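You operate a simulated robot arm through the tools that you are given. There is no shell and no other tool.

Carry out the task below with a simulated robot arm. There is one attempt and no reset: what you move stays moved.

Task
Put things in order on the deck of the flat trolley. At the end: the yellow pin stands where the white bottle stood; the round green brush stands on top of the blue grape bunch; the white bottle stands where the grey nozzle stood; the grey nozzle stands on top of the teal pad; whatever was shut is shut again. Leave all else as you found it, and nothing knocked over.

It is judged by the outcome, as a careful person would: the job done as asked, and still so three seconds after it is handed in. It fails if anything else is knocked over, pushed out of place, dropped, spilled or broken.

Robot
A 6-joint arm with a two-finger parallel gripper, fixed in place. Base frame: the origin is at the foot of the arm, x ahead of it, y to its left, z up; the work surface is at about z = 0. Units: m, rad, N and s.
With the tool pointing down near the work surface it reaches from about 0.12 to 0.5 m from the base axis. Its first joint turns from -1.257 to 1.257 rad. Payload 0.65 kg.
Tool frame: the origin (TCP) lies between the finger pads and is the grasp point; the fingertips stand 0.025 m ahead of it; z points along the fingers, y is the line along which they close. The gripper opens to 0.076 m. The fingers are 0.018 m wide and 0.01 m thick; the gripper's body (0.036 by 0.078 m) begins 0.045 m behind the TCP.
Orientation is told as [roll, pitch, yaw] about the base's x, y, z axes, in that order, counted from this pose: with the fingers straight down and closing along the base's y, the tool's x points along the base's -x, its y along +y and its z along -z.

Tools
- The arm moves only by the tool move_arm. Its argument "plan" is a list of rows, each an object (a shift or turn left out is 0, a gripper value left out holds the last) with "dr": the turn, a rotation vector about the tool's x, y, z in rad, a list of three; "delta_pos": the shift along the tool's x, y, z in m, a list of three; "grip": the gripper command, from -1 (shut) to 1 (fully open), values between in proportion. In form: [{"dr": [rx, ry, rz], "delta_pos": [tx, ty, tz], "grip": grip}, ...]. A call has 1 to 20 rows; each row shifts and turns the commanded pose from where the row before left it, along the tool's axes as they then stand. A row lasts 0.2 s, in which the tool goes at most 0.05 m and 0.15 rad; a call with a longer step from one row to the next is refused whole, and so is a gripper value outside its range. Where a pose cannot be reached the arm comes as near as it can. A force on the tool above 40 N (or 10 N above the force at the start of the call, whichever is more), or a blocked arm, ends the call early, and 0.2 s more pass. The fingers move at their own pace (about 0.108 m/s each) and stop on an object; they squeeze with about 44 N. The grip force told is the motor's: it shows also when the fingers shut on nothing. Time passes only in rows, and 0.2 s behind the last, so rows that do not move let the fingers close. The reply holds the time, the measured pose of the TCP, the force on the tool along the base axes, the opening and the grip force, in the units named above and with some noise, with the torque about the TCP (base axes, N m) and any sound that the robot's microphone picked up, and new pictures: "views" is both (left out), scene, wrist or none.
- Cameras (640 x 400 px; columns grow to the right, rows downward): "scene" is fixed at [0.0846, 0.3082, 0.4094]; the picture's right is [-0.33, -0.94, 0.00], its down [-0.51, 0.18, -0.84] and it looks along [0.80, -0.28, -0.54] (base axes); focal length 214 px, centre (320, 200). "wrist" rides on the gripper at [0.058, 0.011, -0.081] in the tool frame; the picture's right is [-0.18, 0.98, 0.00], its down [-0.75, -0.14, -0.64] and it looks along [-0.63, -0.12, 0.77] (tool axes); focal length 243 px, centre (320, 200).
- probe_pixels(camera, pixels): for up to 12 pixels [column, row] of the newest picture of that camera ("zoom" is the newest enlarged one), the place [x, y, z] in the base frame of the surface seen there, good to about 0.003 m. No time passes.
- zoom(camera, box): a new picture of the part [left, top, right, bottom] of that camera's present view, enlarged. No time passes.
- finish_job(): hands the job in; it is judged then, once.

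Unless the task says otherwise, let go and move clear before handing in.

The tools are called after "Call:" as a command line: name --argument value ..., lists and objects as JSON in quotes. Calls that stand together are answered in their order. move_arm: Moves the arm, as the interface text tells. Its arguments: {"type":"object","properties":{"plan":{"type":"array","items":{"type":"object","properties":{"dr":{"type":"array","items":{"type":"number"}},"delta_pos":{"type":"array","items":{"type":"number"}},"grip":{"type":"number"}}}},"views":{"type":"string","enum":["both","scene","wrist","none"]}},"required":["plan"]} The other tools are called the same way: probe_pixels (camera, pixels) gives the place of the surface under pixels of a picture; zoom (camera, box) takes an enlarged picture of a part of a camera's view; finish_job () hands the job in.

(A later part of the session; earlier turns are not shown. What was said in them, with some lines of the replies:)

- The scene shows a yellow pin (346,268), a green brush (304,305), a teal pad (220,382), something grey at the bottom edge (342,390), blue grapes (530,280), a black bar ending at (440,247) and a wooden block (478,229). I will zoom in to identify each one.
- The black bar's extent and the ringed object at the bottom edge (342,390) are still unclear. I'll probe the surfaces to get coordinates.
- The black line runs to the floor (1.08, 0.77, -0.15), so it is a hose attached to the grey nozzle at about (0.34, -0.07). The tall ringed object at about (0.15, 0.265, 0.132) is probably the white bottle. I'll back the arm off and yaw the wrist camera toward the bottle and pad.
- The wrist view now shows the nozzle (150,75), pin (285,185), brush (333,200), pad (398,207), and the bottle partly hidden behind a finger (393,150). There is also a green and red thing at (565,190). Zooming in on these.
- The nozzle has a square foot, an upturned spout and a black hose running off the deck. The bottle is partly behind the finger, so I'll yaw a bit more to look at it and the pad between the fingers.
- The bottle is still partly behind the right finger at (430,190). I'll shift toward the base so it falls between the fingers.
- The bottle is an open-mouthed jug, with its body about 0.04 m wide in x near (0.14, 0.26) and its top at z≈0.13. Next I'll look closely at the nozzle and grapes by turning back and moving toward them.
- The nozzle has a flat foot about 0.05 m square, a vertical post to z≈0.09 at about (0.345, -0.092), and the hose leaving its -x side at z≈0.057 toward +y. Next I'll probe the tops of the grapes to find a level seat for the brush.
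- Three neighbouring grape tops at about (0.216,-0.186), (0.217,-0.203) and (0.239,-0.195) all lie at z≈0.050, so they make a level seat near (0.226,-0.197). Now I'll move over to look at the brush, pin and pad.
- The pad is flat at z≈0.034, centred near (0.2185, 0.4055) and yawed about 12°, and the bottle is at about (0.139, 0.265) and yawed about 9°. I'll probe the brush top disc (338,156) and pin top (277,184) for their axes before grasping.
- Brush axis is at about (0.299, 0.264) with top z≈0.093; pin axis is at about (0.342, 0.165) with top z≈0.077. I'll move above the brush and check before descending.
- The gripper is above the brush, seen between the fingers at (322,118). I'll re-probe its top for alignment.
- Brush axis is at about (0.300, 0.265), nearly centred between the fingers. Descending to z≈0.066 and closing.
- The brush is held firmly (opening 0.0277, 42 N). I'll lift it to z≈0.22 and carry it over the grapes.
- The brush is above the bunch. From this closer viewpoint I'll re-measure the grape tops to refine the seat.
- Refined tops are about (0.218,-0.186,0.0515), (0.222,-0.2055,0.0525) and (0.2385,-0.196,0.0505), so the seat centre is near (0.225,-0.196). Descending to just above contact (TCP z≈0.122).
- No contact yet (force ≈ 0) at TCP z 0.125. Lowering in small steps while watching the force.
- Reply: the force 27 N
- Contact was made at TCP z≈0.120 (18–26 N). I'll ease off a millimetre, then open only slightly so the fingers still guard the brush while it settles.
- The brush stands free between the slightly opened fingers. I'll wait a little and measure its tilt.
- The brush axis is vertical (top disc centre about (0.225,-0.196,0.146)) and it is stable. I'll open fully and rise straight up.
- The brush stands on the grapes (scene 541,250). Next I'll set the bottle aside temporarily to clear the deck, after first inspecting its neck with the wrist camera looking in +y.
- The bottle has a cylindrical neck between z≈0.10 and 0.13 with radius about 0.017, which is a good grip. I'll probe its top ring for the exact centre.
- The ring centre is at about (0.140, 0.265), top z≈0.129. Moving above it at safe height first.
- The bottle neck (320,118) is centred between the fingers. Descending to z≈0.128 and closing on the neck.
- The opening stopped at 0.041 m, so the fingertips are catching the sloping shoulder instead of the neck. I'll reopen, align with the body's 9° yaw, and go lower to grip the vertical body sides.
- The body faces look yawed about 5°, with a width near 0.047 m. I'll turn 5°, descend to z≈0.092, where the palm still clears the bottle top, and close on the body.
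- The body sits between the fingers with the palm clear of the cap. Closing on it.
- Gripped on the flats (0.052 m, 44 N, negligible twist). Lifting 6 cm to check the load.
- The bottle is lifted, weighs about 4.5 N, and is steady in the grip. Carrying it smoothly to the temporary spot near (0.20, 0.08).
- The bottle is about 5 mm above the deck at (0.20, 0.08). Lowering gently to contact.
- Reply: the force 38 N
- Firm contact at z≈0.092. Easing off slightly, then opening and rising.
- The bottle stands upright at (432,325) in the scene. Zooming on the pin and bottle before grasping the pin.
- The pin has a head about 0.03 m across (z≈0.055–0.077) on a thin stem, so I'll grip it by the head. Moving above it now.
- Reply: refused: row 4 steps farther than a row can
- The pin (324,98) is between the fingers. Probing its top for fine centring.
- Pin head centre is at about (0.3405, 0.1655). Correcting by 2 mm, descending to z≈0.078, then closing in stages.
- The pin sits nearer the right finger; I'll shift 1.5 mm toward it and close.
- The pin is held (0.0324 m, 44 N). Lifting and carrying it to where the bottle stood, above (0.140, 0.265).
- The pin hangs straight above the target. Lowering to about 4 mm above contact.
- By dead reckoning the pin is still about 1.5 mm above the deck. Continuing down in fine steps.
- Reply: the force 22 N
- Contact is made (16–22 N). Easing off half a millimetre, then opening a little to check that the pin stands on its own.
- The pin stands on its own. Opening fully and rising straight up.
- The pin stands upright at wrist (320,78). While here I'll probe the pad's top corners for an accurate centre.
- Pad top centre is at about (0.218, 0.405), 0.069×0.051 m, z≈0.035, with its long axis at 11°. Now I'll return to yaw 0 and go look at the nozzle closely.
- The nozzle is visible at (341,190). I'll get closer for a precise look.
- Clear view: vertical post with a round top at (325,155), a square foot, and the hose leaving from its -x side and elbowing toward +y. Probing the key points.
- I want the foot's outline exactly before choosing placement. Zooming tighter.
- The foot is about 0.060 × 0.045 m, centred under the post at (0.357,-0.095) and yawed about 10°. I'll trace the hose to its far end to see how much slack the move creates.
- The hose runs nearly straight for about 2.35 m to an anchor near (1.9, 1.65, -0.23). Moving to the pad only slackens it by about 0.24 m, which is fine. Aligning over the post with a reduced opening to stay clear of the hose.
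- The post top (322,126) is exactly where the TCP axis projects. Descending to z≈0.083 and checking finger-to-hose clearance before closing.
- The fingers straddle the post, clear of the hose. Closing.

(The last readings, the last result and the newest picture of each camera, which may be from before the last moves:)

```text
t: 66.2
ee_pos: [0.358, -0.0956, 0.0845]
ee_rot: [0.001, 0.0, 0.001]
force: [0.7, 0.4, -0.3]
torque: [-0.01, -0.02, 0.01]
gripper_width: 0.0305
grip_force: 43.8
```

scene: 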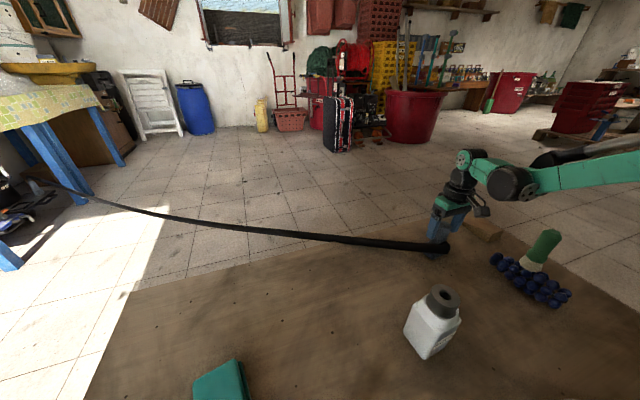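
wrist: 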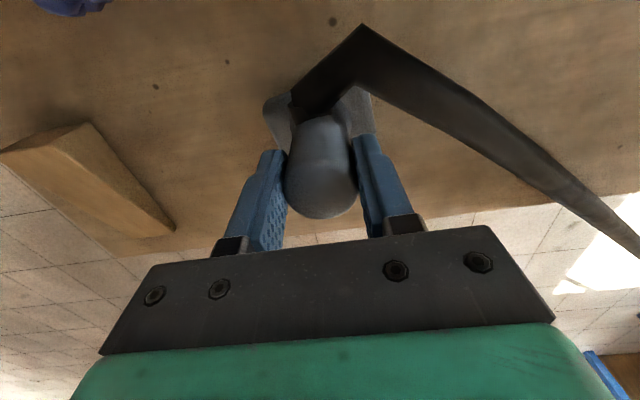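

Good solid grip on the post (0.0305 m, 44 N). Lifting a little to check load and hose pull.

Call:
move_arm --plan '[{"delta_pos": [0, 0, -0.01]}, {"delta_pos": [0, 0, -0.015]}, {"delta_pos": [0, 0, -0.015]}, {}]' --views "both"

```text
t: 67.2
ee_pos: [0.357, -0.0958, 0.1249]
ee_rot: [0.001, 0.001, 0.0]
force: [-0.2, 0.0, -1.4]
torque: [-0.02, -0.03, -0.02]
gripper_width: 0.0302
grip_force: 43.5
```

scene: 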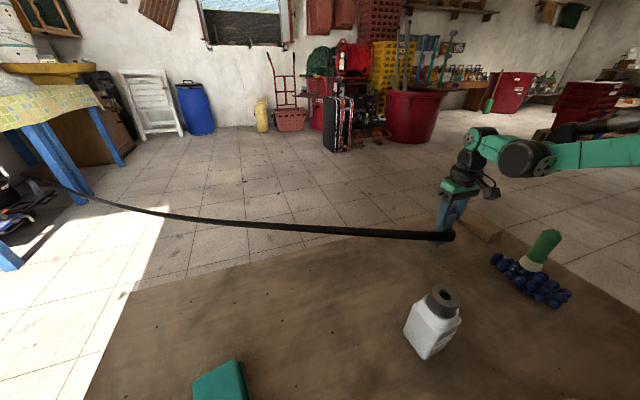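
wrist: 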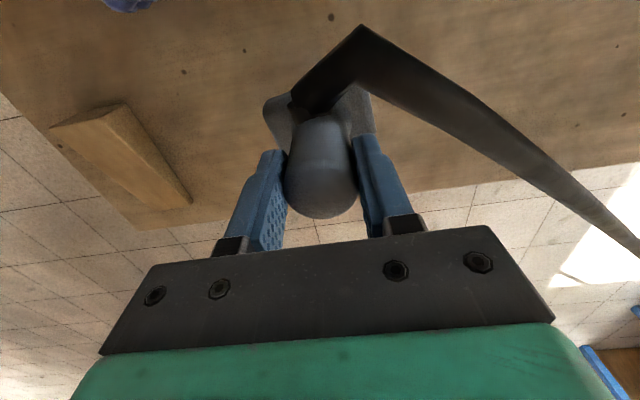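

Load is only about 1.4 N with no noticeable hose pull. Lifting higher and carrying in an arc well clear of the bottle, toward the pad.

Call:
move_arm --plan '[{"delta_pos": [0, 0, -0.035]}, {"delta_pos": [0, 0, -0.035]}, {"delta_pos": [0, 0, -0.035]}, {"delta_pos": [0.0094, 0.0411, 0]}, {"delta_pos": [0.0094, 0.0411, 0]}, {"delta_pos": [0.0094, 0.0411, 0]}, {"delta_pos": [0.0094, 0.0411, 0]}, {"delta_pos": [0.0094, 0.0411, 0]}, {}]' --views "both"

```text
t: 69.2
ee_pos: [0.3109, 0.1109, 0.2284]
ee_rot: [0.002, 0.001, 0.0]
force: [0.2, -0.9, -0.8]
torque: [-0.01, 0.03, -0.03]
gripper_width: 0.0304
grip_force: 44.1
```

scene: 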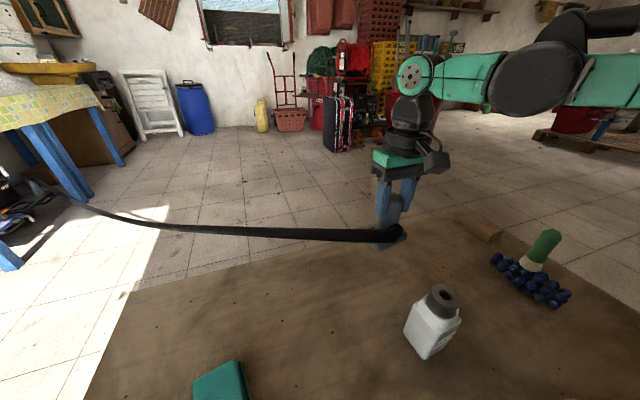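
wrist: 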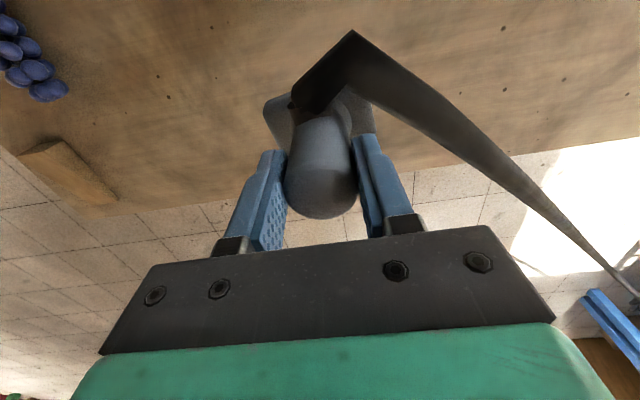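

The nozzle hangs steady and the hose trails off clear of everything. Continuing to above the pad.

Call:
move_arm --plan '[{"delta_pos": [0.01, 0.0448, 0]}, {"delta_pos": [0.01, 0.0448, 0]}, {"delta_pos": [0.01, 0.0448, 0]}, {"delta_pos": [0.01, 0.0448, 0]}, {"delta_pos": [0.0173, 0.0383, 0.01]}, {"delta_pos": [0.0173, 0.0383, 0.01]}, {"delta_pos": [0.0173, 0.0383, 0.01]}, {}]' --views "both"

```text
t: 71.0
ee_pos: [0.2185, 0.4051, 0.1999]
ee_rot: [0.0, 0.0, 0.001]
force: [0.1, 0.1, -0.4]
torque: [-0.03, 0.03, -0.02]
gripper_width: 0.0304
grip_force: 44.7
```

scene: 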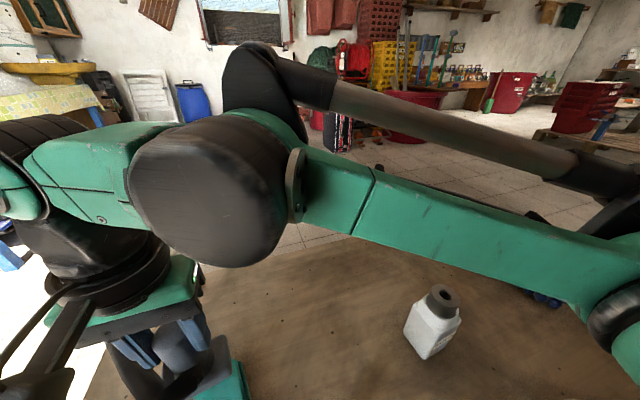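
wrist: 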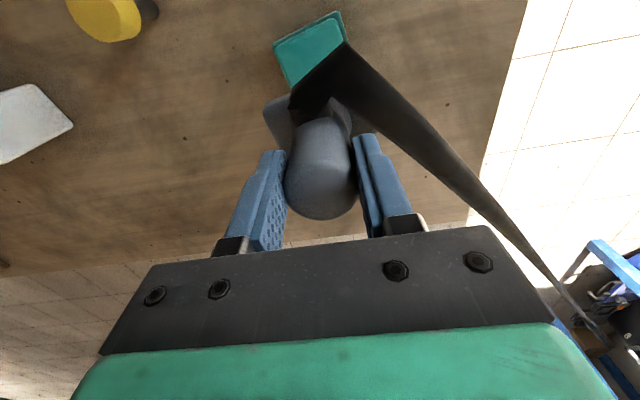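

The nozzle is above the pad at (0.2185, 0.4051). Lowering to about 6 mm above expected contact (TCP z≈0.119).

Call:
move_arm --plan '[{"delta_pos": [0, 0, 0.02]}, {"delta_pos": [0, 0, 0.025]}, {"delta_pos": [0, 0, 0.02]}, {"delta_pos": [0, 0, 0.009]}, {}]' --views "both"

Call:
zoom --camera "wrist" --box '[220, 0, 420, 240]'

```text
t: 72.2
ee_pos: [0.2181, 0.4048, 0.1248]
ee_rot: [-0.001, 0.001, 0.0]
force: [-0.6, 0.1, -1.3]
torque: [-0.04, 0.02, 0.0]
gripper_width: 0.0304
grip_force: 43.6
```

scene: 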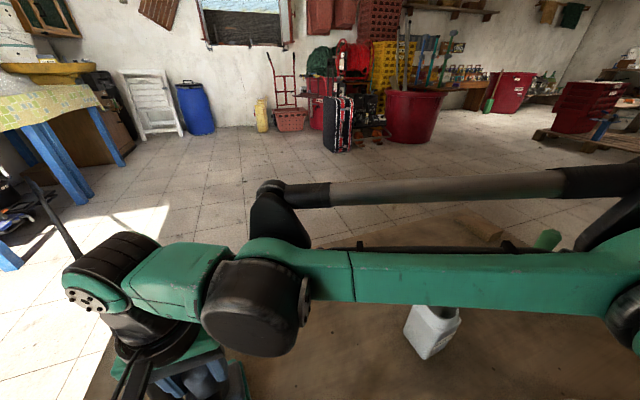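
wrist: 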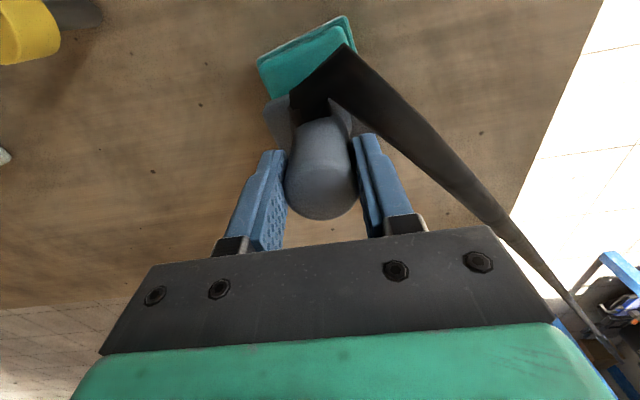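

```text
1.67 times, centred on (320, 120) of wrist
```

zoom: 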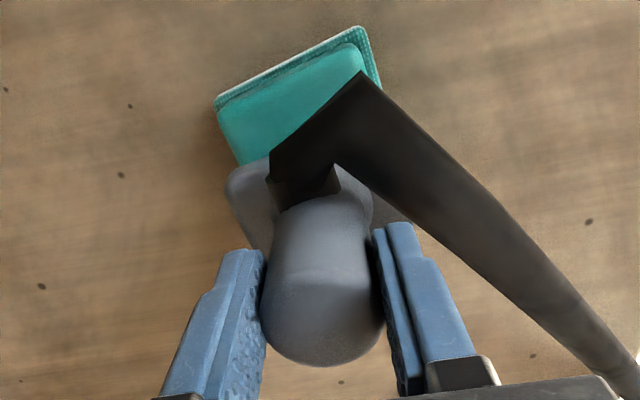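

I'll verify the horizontal alignment of foot and pad with probes before touching down.

Call:
probe_pixels --camera "wrist" --pixels '[[272, 103], [268, 115], [282, 142], [280, 98], [355, 128], [362, 130], [262, 62], [340, 25], [345, 40], [275, 85], [300, 60], [320, 200]]'

```text
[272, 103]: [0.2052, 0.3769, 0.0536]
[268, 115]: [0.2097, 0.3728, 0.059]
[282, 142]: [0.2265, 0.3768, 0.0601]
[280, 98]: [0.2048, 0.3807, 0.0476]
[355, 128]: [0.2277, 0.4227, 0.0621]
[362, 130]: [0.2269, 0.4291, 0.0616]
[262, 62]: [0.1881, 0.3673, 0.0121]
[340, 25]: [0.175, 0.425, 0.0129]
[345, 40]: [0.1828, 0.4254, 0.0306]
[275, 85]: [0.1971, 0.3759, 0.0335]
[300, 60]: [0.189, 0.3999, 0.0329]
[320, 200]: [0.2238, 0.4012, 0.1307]
```

Foot centre is at about (0.2195, 0.404) versus pad centre (0.218, 0.405), which is well aligned. Lowering in fine steps.

Call:
move_arm --plan '[{"delta_pos": [0.001, 0.0005, 0.001]}, {"delta_pos": [0, 0, 0.001]}, {"delta_pos": [0, 0, 0.001]}, {}]' --views "none"

Call:
move_arm --plan '[{"delta_pos": [0, 0, 0.001]}, {}]' --views "none"

```text
t: 73.2
ee_pos: [0.2175, 0.4061, 0.1222]
ee_rot: [-0.002, -0.001, -0.001]
force: [0.2, -0.8, -1.3]
torque: [-0.01, 0.01, 0.0]
gripper_width: 0.0303
grip_force: 44.1
```

```text
t: 73.8
ee_pos: [0.2177, 0.405, 0.1219]
ee_rot: [0.001, -0.001, 0.0]
force: [0.9, 0.0, -1.2]
torque: [-0.01, 0.0, -0.02]
gripper_width: 0.0301
grip_force: 44.3
```

Call:
move_arm --plan '[{"delta_pos": [0, 0, 0.001]}, {}]' --views "none"

Call:
move_arm --plan '[{"delta_pos": [0, 0, 0.0008]}, {}]' --views "none"

Call:
move_arm --plan '[{"delta_pos": [0, 0, 0.0006]}, {}]' --views "none"

```text
t: 74.4
ee_pos: [0.2166, 0.4059, 0.1211]
ee_rot: [0.0, 0.0, 0.001]
force: [0.2, -0.3, 0.4]
torque: [-0.02, 0.0, -0.01]
gripper_width: 0.0304
grip_force: 44.3
```

```text
t: 75.0
ee_pos: [0.2185, 0.4054, 0.1197]
ee_rot: [0.001, -0.001, 0.001]
force: [-0.1, 0.0, -0.1]
torque: [0.04, -0.03, 0.0]
gripper_width: 0.0306
grip_force: 43.8
```

```text
t: 75.6
ee_pos: [0.2179, 0.4056, 0.1187]
ee_rot: [0.0, 0.001, 0.0]
force: [1.1, -0.1, 0.0]
torque: [0.0, -0.04, -0.03]
gripper_width: 0.0306
grip_force: 43.6
```

No firm contact yet at z≈0.119. Continuing in half-millimetre steps.

Call:
move_arm --plan '[{"delta_pos": [0, 0, 0.0006]}, {}]' --views "none"

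Call:
move_arm --plan '[{"delta_pos": [0, 0, 0.0006]}, {}]' --views "none"

Call:
move_arm --plan '[{"delta_pos": [0, 0, 0.0006]}, {}]' --views "none"

```text
t: 76.2
ee_pos: [0.2175, 0.4057, 0.1189]
ee_rot: [0.001, 0.0, 0.0]
force: [0.7, -0.9, 6.5]
torque: [-0.02, -0.04, -0.06]
gripper_width: 0.0304
grip_force: 43.7
```

```text
t: 76.8
ee_pos: [0.2182, 0.404, 0.1179]
ee_rot: [0.001, -0.001, 0.0]
force: [-0.9, -1.2, 21.4]
torque: [-0.04, -0.01, -0.06]
gripper_width: 0.0304
grip_force: 43.7
```

```text
t: 77.4
ee_pos: [0.2177, 0.4051, 0.118]
ee_rot: [-0.002, 0.0, 0.001]
force: [-1.5, 0.1, 39.4]
torque: [0.01, -0.01, -0.17]
gripper_width: 0.0307
grip_force: 43.9
```

The foot is seated flat (39 N, near-zero tilt torque). Backing off about 1.2 mm, then opening slightly to check it stands.

Call:
move_arm --plan '[{"delta_pos": [0, 0, -0.0012]}, {}, {"grip": -0.03}, {"grip": -0.03}, {}, {}, {}]' --views "both"

Call:
zoom --camera "wrist" --box '[220, 0, 420, 240]'

```text
t: 79.0
ee_pos: [0.2172, 0.4043, 0.1186]
ee_rot: [0.0, 0.001, 0.0]
force: [0.1, 0.3, -0.2]
torque: [-0.01, 0.03, 0.01]
gripper_width: 0.0368
grip_force: 0.1
```

scene: 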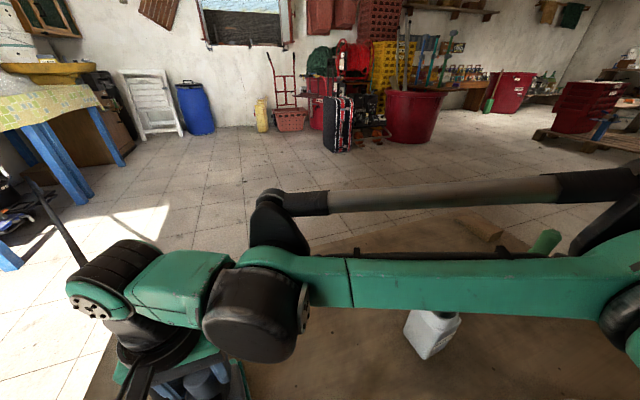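
wrist: 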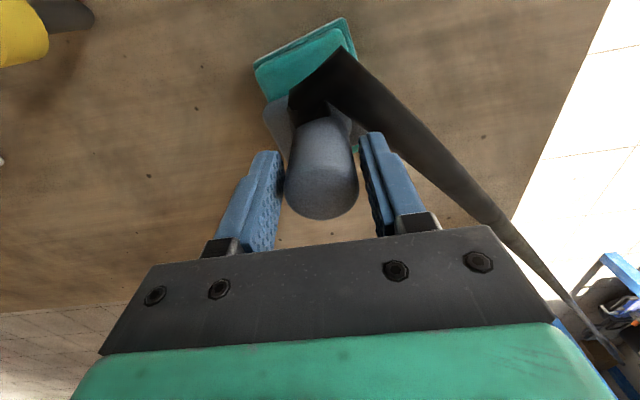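

```text
1.67 times, centred on (320, 120) of wrist
```

zoom: 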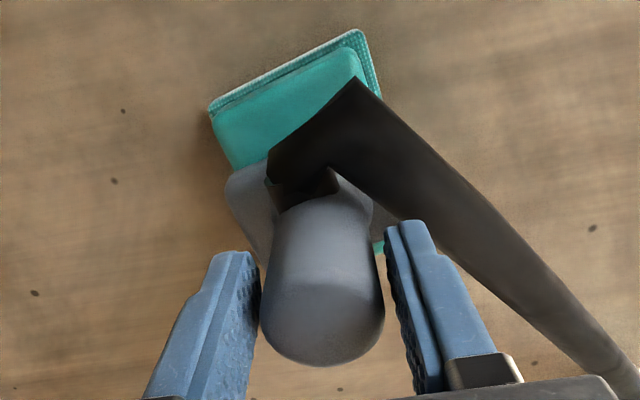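

The nozzle stands free on the pad. The hose passes close to the right finger, so I'll open only to about 0.043 m and rise straight up slowly.

Call:
move_arm --plan '[{"grip": 0.13}, {"grip": 0.13}, {"delta_pos": [0, 0, -0.01]}, {"delta_pos": [0, 0, -0.015]}, {"delta_pos": [0, 0, -0.02]}, {"delta_pos": [0, 0, -0.03]}, {"delta_pos": [0, 0, -0.03]}, {}]' --views "both"

Call:
zoom --camera "wrist" --box '[220, 0, 420, 200]'

```text
t: 80.8
ee_pos: [0.2173, 0.4049, 0.2129]
ee_rot: [0.0, 0.0, 0.001]
force: [0.1, -0.4, -0.4]
torque: [-0.03, -0.02, -0.03]
gripper_width: 0.0427
grip_force: 0.1
out of reach, approached as far as the arm can: row 7
```

scene: 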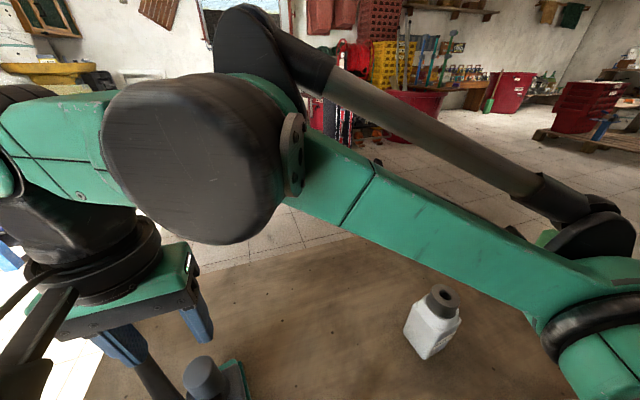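
wrist: 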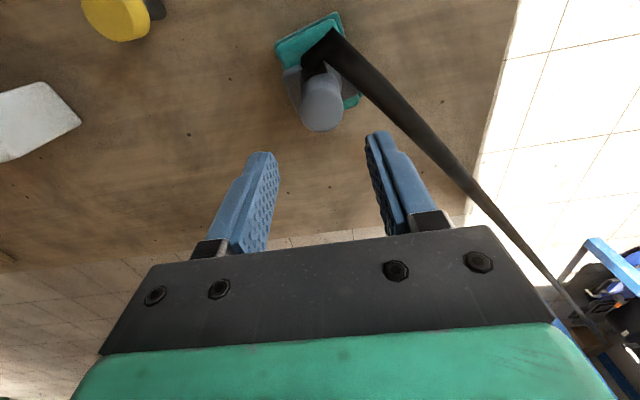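

```text
2.00 times, centred on (320, 100) of wrist
```

zoom: 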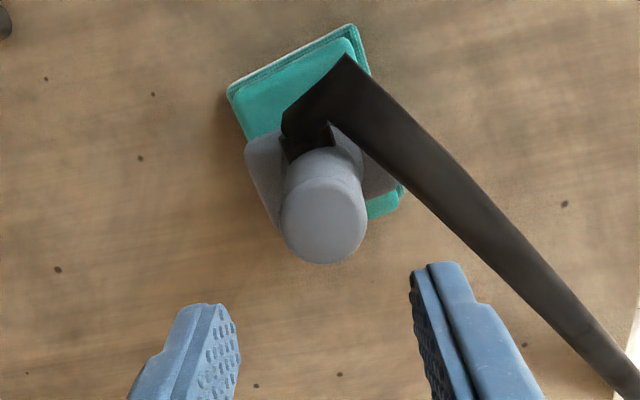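

The nozzle stands upright on the pad and the hose is clear of everything. Now I'll go above the bottle at (0.199, 0.080).

Call:
move_arm --plan '[{"delta_pos": [0.0023, -0.0406, 0]}, {"delta_pos": [0.0023, -0.0406, 0]}, {"delta_pos": [0.0023, -0.0406, 0]}, {"delta_pos": [0.0023, -0.0406, 0]}, {"delta_pos": [0.0023, -0.0406, 0]}, {"delta_pos": [0.0023, -0.0406, 0]}, {"delta_pos": [0.0023, -0.0406, 0], "grip": 1}, {"delta_pos": [0.0023, -0.0406, 0]}, {"dr": [0, 0, -0.094]}, {}]' --views "both"

Call:
zoom --camera "scene" --box '[170, 300, 360, 400]'

```text
t: 83.0
ee_pos: [0.1994, 0.081, 0.2129]
ee_rot: [0.0, -0.001, 0.094]
force: [-0.2, -0.3, 0.0]
torque: [0.01, -0.03, 0.01]
gripper_width: 0.0758
grip_force: 0.2
```

scene: 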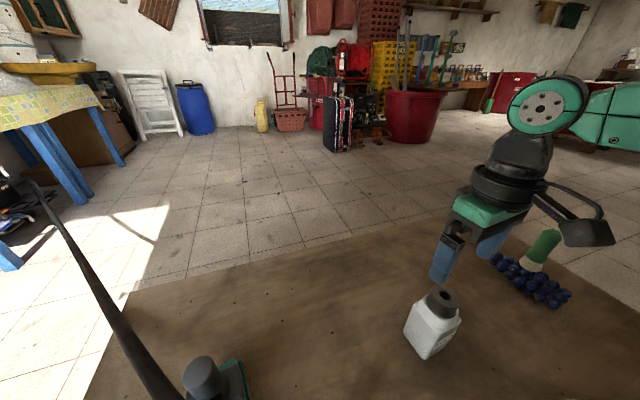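
wrist: 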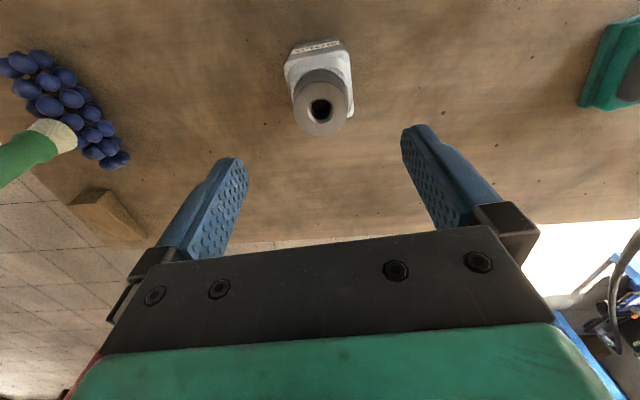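

```text
3.37 times, centred on (265, 350) of scene
```

zoom: 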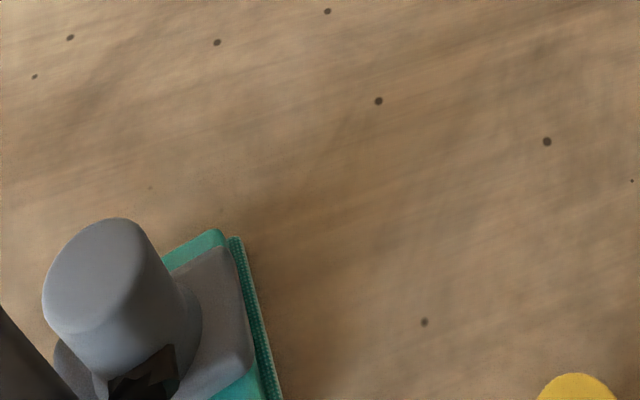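

The nozzle is seated on the pad and the pin is visible at the bottom right. The bottle is between the fingers at (321,100), so I'll probe its ring and body edges.

Call:
probe_pixels --camera "wrist" --pixels '[[295, 105], [345, 105], [320, 92], [320, 128], [288, 65], [347, 55], [353, 110], [290, 85], [310, 110], [332, 110], [340, 45], [296, 52]]'

Call:
zoom --camera "wrist" --box '[260, 30, 380, 150]'

```text
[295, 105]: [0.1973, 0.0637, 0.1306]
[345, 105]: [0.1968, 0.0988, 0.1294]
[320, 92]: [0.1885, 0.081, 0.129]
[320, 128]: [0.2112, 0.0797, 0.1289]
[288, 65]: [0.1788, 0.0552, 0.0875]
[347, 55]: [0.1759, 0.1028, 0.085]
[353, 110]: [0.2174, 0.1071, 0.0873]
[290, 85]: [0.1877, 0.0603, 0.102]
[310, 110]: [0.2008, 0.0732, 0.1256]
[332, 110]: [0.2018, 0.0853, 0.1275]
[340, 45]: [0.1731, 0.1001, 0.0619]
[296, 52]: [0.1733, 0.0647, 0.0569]
```

```text
3.33 times, centred on (320, 90) of wrist
```

zoom: 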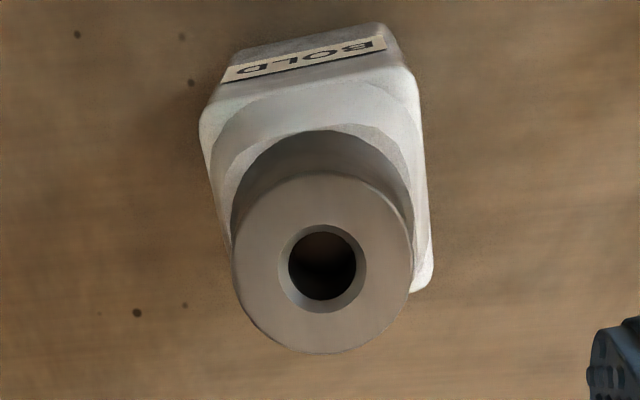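

Bottle centre is at about (0.200, 0.081), matching the TCP. Descending to z≈0.092.

Call:
move_arm --plan '[{"delta_pos": [0, 0, 0.03]}, {"delta_pos": [0, 0, 0.03]}, {"delta_pos": [0, 0, 0.03]}, {"delta_pos": [0, 0, 0.03]}, {}]' --views "wrist"

```text
t: 84.2
ee_pos: [0.1989, 0.0802, 0.0921]
ee_rot: [0.001, -0.001, 0.095]
force: [-0.3, 0.0, 0.4]
torque: [-0.01, 0.0, -0.04]
gripper_width: 0.0758
grip_force: 0.0
```

wrist: 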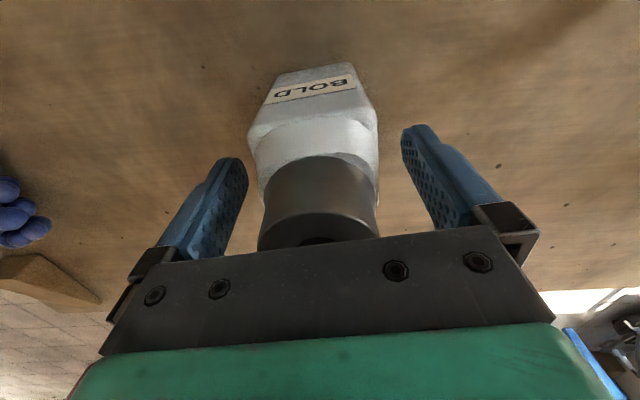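

Call:
move_arm --plan '[{"grip": -1}, {"grip": -1}, {"grip": -1}, {"grip": -1}, {"delta_pos": [0, 0, -0.01]}, {"delta_pos": [0, 0, -0.02]}, {"delta_pos": [0, 0, -0.03]}, {"delta_pos": [0, 0, -0.02]}, {}]' --views "both"

```text
t: 86.2
ee_pos: [0.1988, 0.0801, 0.1737]
ee_rot: [0.001, 0.002, 0.096]
force: [-0.3, -0.2, -4.9]
torque: [0.01, 0.02, 0.01]
gripper_width: 0.0518
grip_force: 43.6
```

scene: 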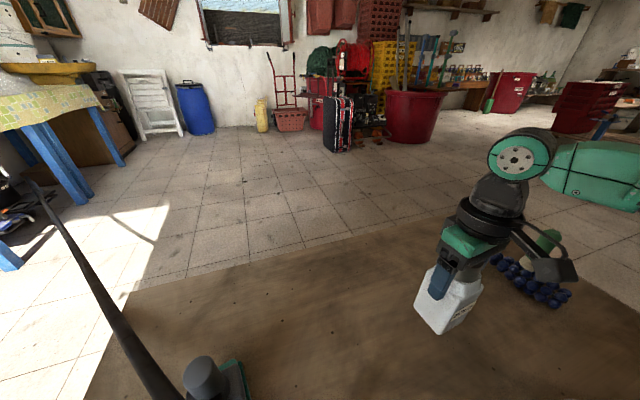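
wrist: 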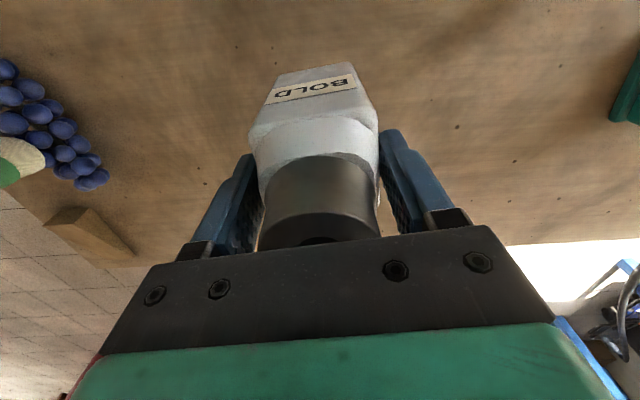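

The bottle is lifted securely (4.9 N). Carrying it smoothly to above the nozzle's old spot (0.3575, -0.095).

Call:
move_arm --plan '[{"delta_pos": [-0.0113, -0.0151, 0]}, {"delta_pos": [-0.0212, -0.0284, 0]}, {"delta_pos": [-0.0268, -0.036, 0]}, {"delta_pos": [-0.0268, -0.036, 0]}, {"delta_pos": [-0.0268, -0.036, 0]}, {"delta_pos": [-0.0184, -0.0246, 0]}, {"delta_pos": [-0.0099, -0.0133, 0]}, {}, {"delta_pos": [0, 0, 0.02]}, {"delta_pos": [0, 0, 0.03]}, {"delta_pos": [0, 0, 0.02]}, {}]' --views "both"

```text
t: 88.8
ee_pos: [0.3572, -0.0948, 0.1047]
ee_rot: [-0.001, 0.002, 0.095]
force: [-0.3, 0.6, -3.5]
torque: [0.0, 0.01, -0.02]
gripper_width: 0.0516
grip_force: 44.0
```

scene: 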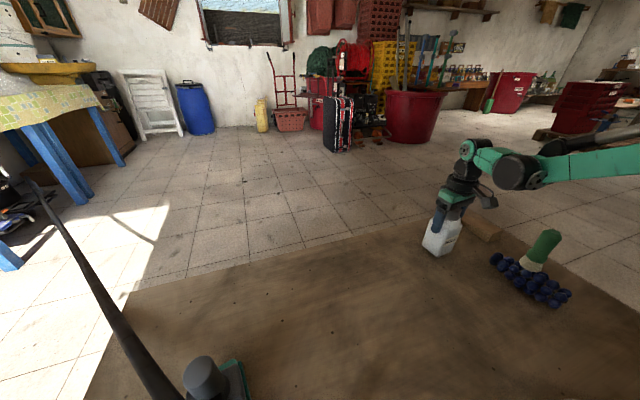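
wrist: 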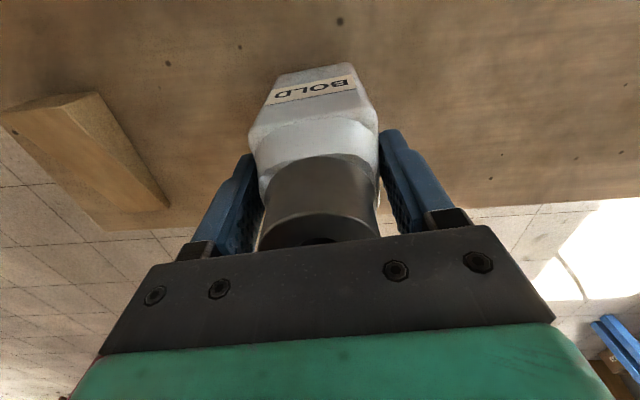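

The bottle hovers about 1.2 cm above the nozzle's old spot, upright. Lowering toward contact.

Call:
move_arm --plan '[{"delta_pos": [0, 0, 0.004]}, {"delta_pos": [0, 0, 0.003]}, {"delta_pos": [0, 0, 0.002]}, {}]' --views "none"

Call:
move_arm --plan '[{"delta_pos": [0, 0, 0.001]}, {}]' --views "none"

Call:
move_arm --plan '[{"delta_pos": [0, 0, 0.0007]}, {}]' --views "none"

```text
t: 89.8
ee_pos: [0.358, -0.0957, 0.0938]
ee_rot: [0.001, 0.0, 0.097]
force: [-0.5, 0.0, -4.3]
torque: [0.02, 0.03, 0.01]
gripper_width: 0.0514
grip_force: 43.8
```

```text
t: 90.4
ee_pos: [0.3581, -0.0947, 0.0926]
ee_rot: [0.001, 0.0, 0.094]
force: [0.2, 0.0, -3.8]
torque: [0.01, -0.03, 0.01]
gripper_width: 0.0519
grip_force: 44.3
```

```text
t: 91.0
ee_pos: [0.3584, -0.0942, 0.0935]
ee_rot: [-0.001, 0.001, 0.094]
force: [-1.1, -1.1, 29.9]
torque: [0.18, -0.13, -0.03]
gripper_width: 0.0518
grip_force: 44.2
```

Touchdown (30 N). Easing off, releasing and rising straight up.

Call:
move_arm --plan '[{"delta_pos": [0, 0, -0.0006]}, {}, {"grip": 0.6}, {"grip": 1}, {"grip": 1}, {"delta_pos": [0, 0, -0.02]}, {"delta_pos": [0, 0, -0.03]}, {"delta_pos": [0, 0, -0.04]}, {"delta_pos": [0, 0, -0.03]}, {}]' --views "both"

```text
t: 93.2
ee_pos: [0.357, -0.0944, 0.2127]
ee_rot: [0.0, -0.001, 0.095]
force: [0.5, 0.5, 0.4]
torque: [0.0, 0.0, -0.01]
gripper_width: 0.0759
grip_force: 0.0
```

scene: 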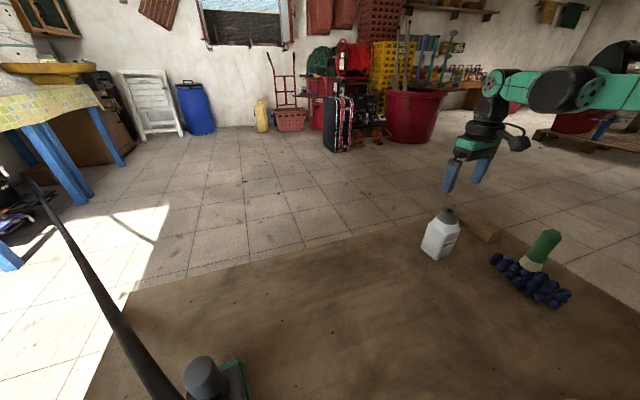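
wrist: 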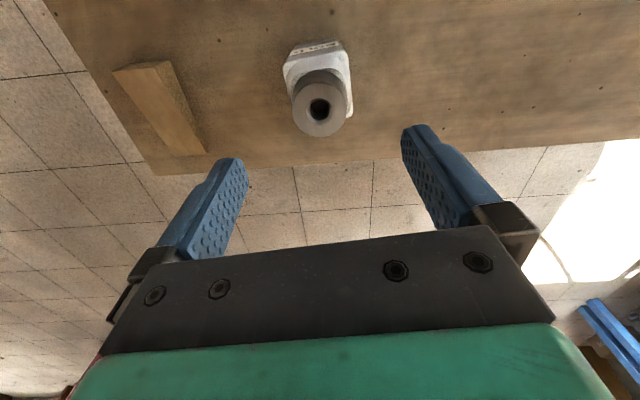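

The bottle stands at the nozzle's old spot (440,235 in scene). I'll retreat to the starting area and inspect everything.

Call:
move_arm --plan '[{"dr": [0, 0, 0.095], "delta_pos": [0, 0, -0.03]}, {"delta_pos": [0.02, 0.0, -0.04]}, {"delta_pos": [0.02, 0.03, -0.03]}, {"delta_pos": [0.02, 0.04, -0.02]}, {"delta_pos": [0.02, 0.04, -0.01]}, {"delta_pos": [0.02, 0.04, 0]}, {"delta_pos": [0.02, 0.04, 0]}, {"delta_pos": [0.015, 0.04, 0]}, {"delta_pos": [0, 0.03, 0]}, {}]' --views "both"

Call:
zoom --camera "scene" --box '[400, 190, 600, 320]'

Call:
zoom --camera "scene" --box '[120, 280, 380, 400]'

Call:
zoom --camera "wrist" --box '[260, 0, 580, 200]'

```text
t: 95.4
ee_pos: [0.2238, 0.1663, 0.3422]
ee_rot: [0.0, -0.003, -0.003]
force: [-0.6, 0.7, -0.1]
torque: [0.0, 0.01, 0.01]
gripper_width: 0.0759
grip_force: 0.1
```

scene: 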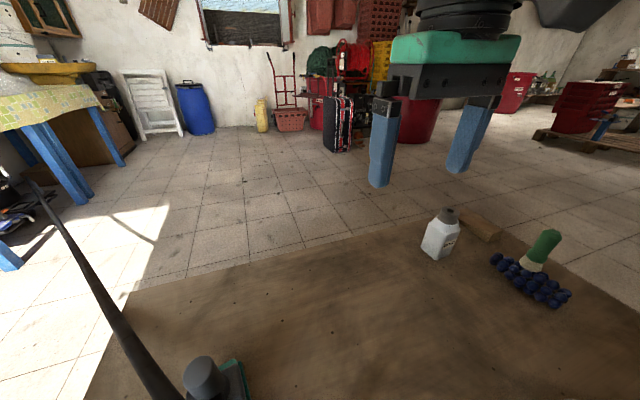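
wrist: 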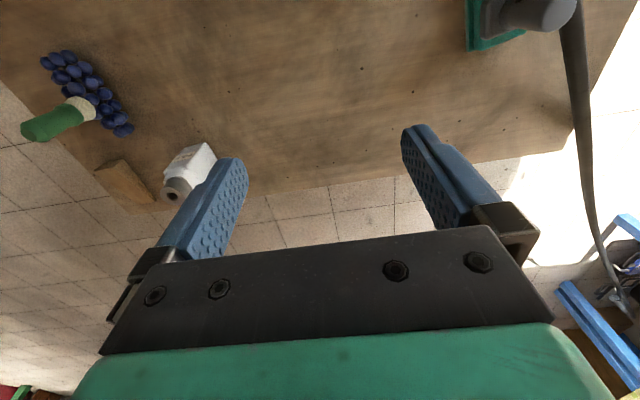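

```text
3.08 times, centred on (500, 255) of scene
```

zoom: 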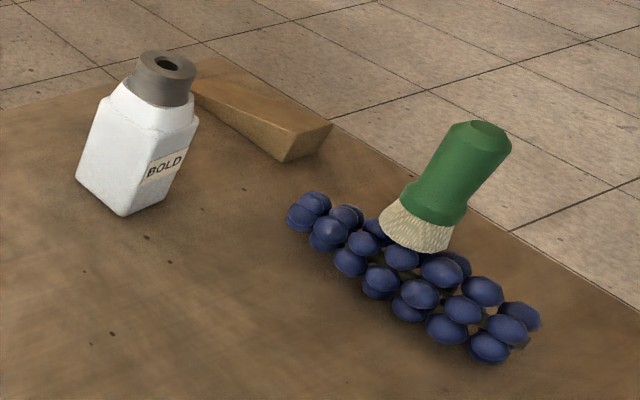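

```text
2.46 times, centred on (250, 340) of scene
```

zoom: 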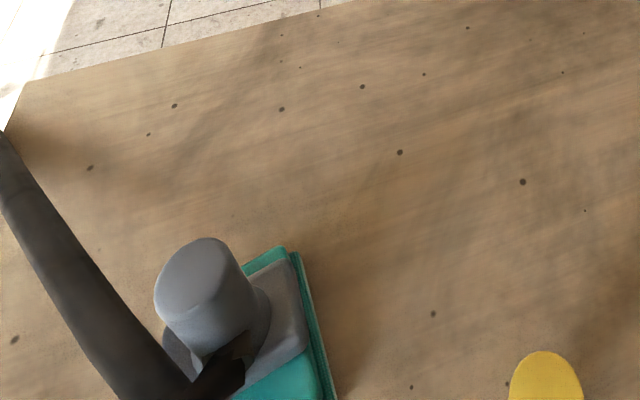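

```text
2.00 times, centred on (420, 100) of wrist
```

zoom: 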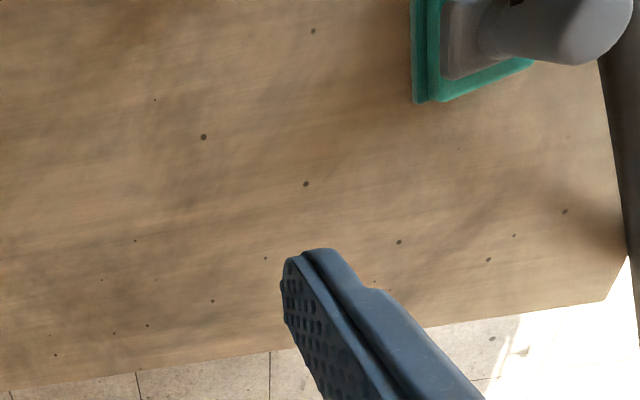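

All four items appear in place. I'll zoom once more toward the pin below the frame edge and verify positions by probing.

Call:
zoom --camera "scene" --box '[180, 340, 380, 400]'

Call:
probe_pixels --camera "zoom" --pixels '[[80, 220], [150, 150], [300, 330], [480, 290], [480, 310], [500, 300]]'

Call:
probe_pixels --camera "scene" --pixels '[[447, 212], [440, 240], [427, 250], [546, 235], [533, 265], [470, 222], [490, 235], [203, 365], [237, 362], [342, 392]]'

```text
3.20 times, centred on (280, 370) of scene
```

zoom: 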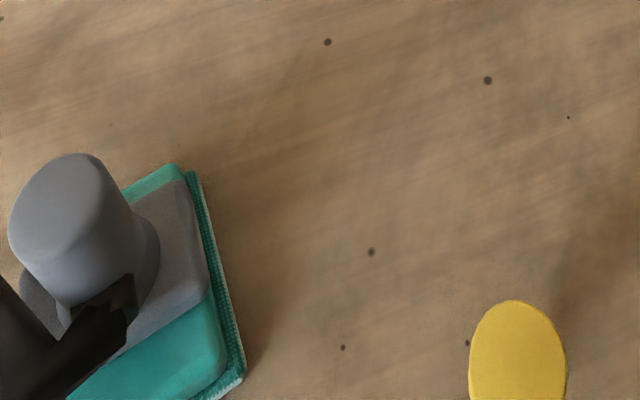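

```text
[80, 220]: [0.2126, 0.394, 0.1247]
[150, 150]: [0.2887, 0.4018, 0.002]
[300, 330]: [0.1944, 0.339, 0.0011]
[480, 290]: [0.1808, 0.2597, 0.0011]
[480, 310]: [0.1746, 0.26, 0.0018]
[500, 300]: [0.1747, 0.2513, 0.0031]
```

```text
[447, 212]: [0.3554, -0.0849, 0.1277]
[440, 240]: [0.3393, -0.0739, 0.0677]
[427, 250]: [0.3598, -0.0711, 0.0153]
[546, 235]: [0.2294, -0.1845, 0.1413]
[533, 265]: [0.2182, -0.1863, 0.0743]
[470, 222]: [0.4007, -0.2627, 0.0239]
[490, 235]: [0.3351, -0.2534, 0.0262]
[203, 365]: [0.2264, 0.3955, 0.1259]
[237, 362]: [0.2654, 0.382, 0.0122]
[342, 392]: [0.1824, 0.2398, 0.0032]
```

The wedge, brush and bottle positions check out. One last probe of the pin's top and a short wait to confirm that nothing drifts.

Call:
probe_pixels --camera "zoom" --pixels '[[517, 350], [480, 350], [555, 350], [517, 310], [517, 390], [80, 180], [40, 220], [180, 260]]'

Call:
move_arm --plan '[{}, {}, {}, {}, {}, {}, {}, {}, {}, {}, {}, {}, {}, {}, {}]' --views "both"

```text
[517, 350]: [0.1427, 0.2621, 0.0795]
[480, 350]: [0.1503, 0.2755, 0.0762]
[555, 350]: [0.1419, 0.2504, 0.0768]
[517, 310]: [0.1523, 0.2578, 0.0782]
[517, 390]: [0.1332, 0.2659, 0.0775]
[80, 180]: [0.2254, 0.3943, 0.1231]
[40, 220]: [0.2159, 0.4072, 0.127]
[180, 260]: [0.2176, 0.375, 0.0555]
```

```text
t: 98.6
ee_pos: [0.2236, 0.166, 0.3433]
ee_rot: [-0.001, -0.001, -0.001]
force: [-1.2, -0.2, 0.0]
torque: [0.01, -0.01, -0.02]
gripper_width: 0.0761
grip_force: 0.1
```

scene: 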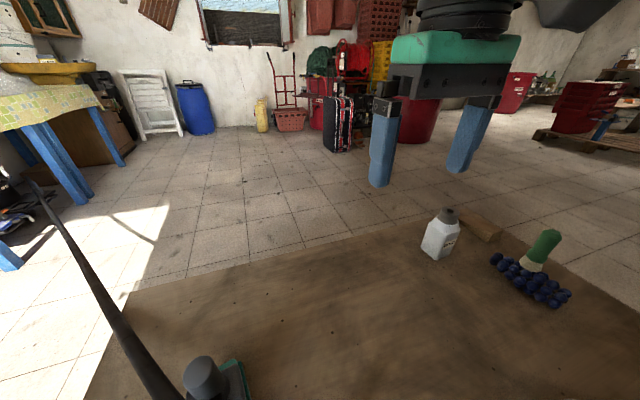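
wrist: 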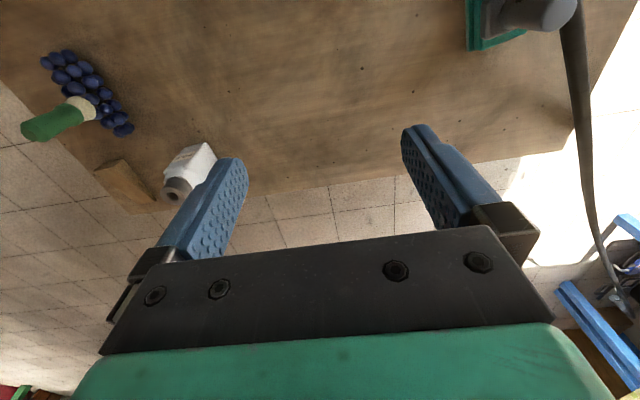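

After three seconds nothing has moved. The pin is upright at (0.142, 0.263), the brush is on the grapes, the bottle is at the nozzle's old spot, and the nozzle is on the pad. The gripper is open and clear and nothing was opened, so I'm handing in.

Call:
finish_job

```text
The job is handed in.
```

All four moves are done and the job is handed in. I watched for three seconds before handing in, and nothing shifted or tipped.

- **Yellow pin:** it stands upright where the white bottle stood, within about 3 mm by the last probe.
- **Green brush:** it stands upright on top of the grape bunch.
- **White bottle:** it stands upright where the grey nozzle stood. I set it aside on the deck partway through so the nozzle could move first.
- **Grey nozzle:** it stands upright on the teal pad with its hose still attached. Its foot is slightly longer than the pad is wide, so I estimate it overhangs a few millimetres on two sides.

I opened nothing, so there was nothing to shut again. The wooden wedge measured in the same place as at the start, and the grapes looked undisturbed. The hose now runs a different way off the deck because the nozzle has moved.
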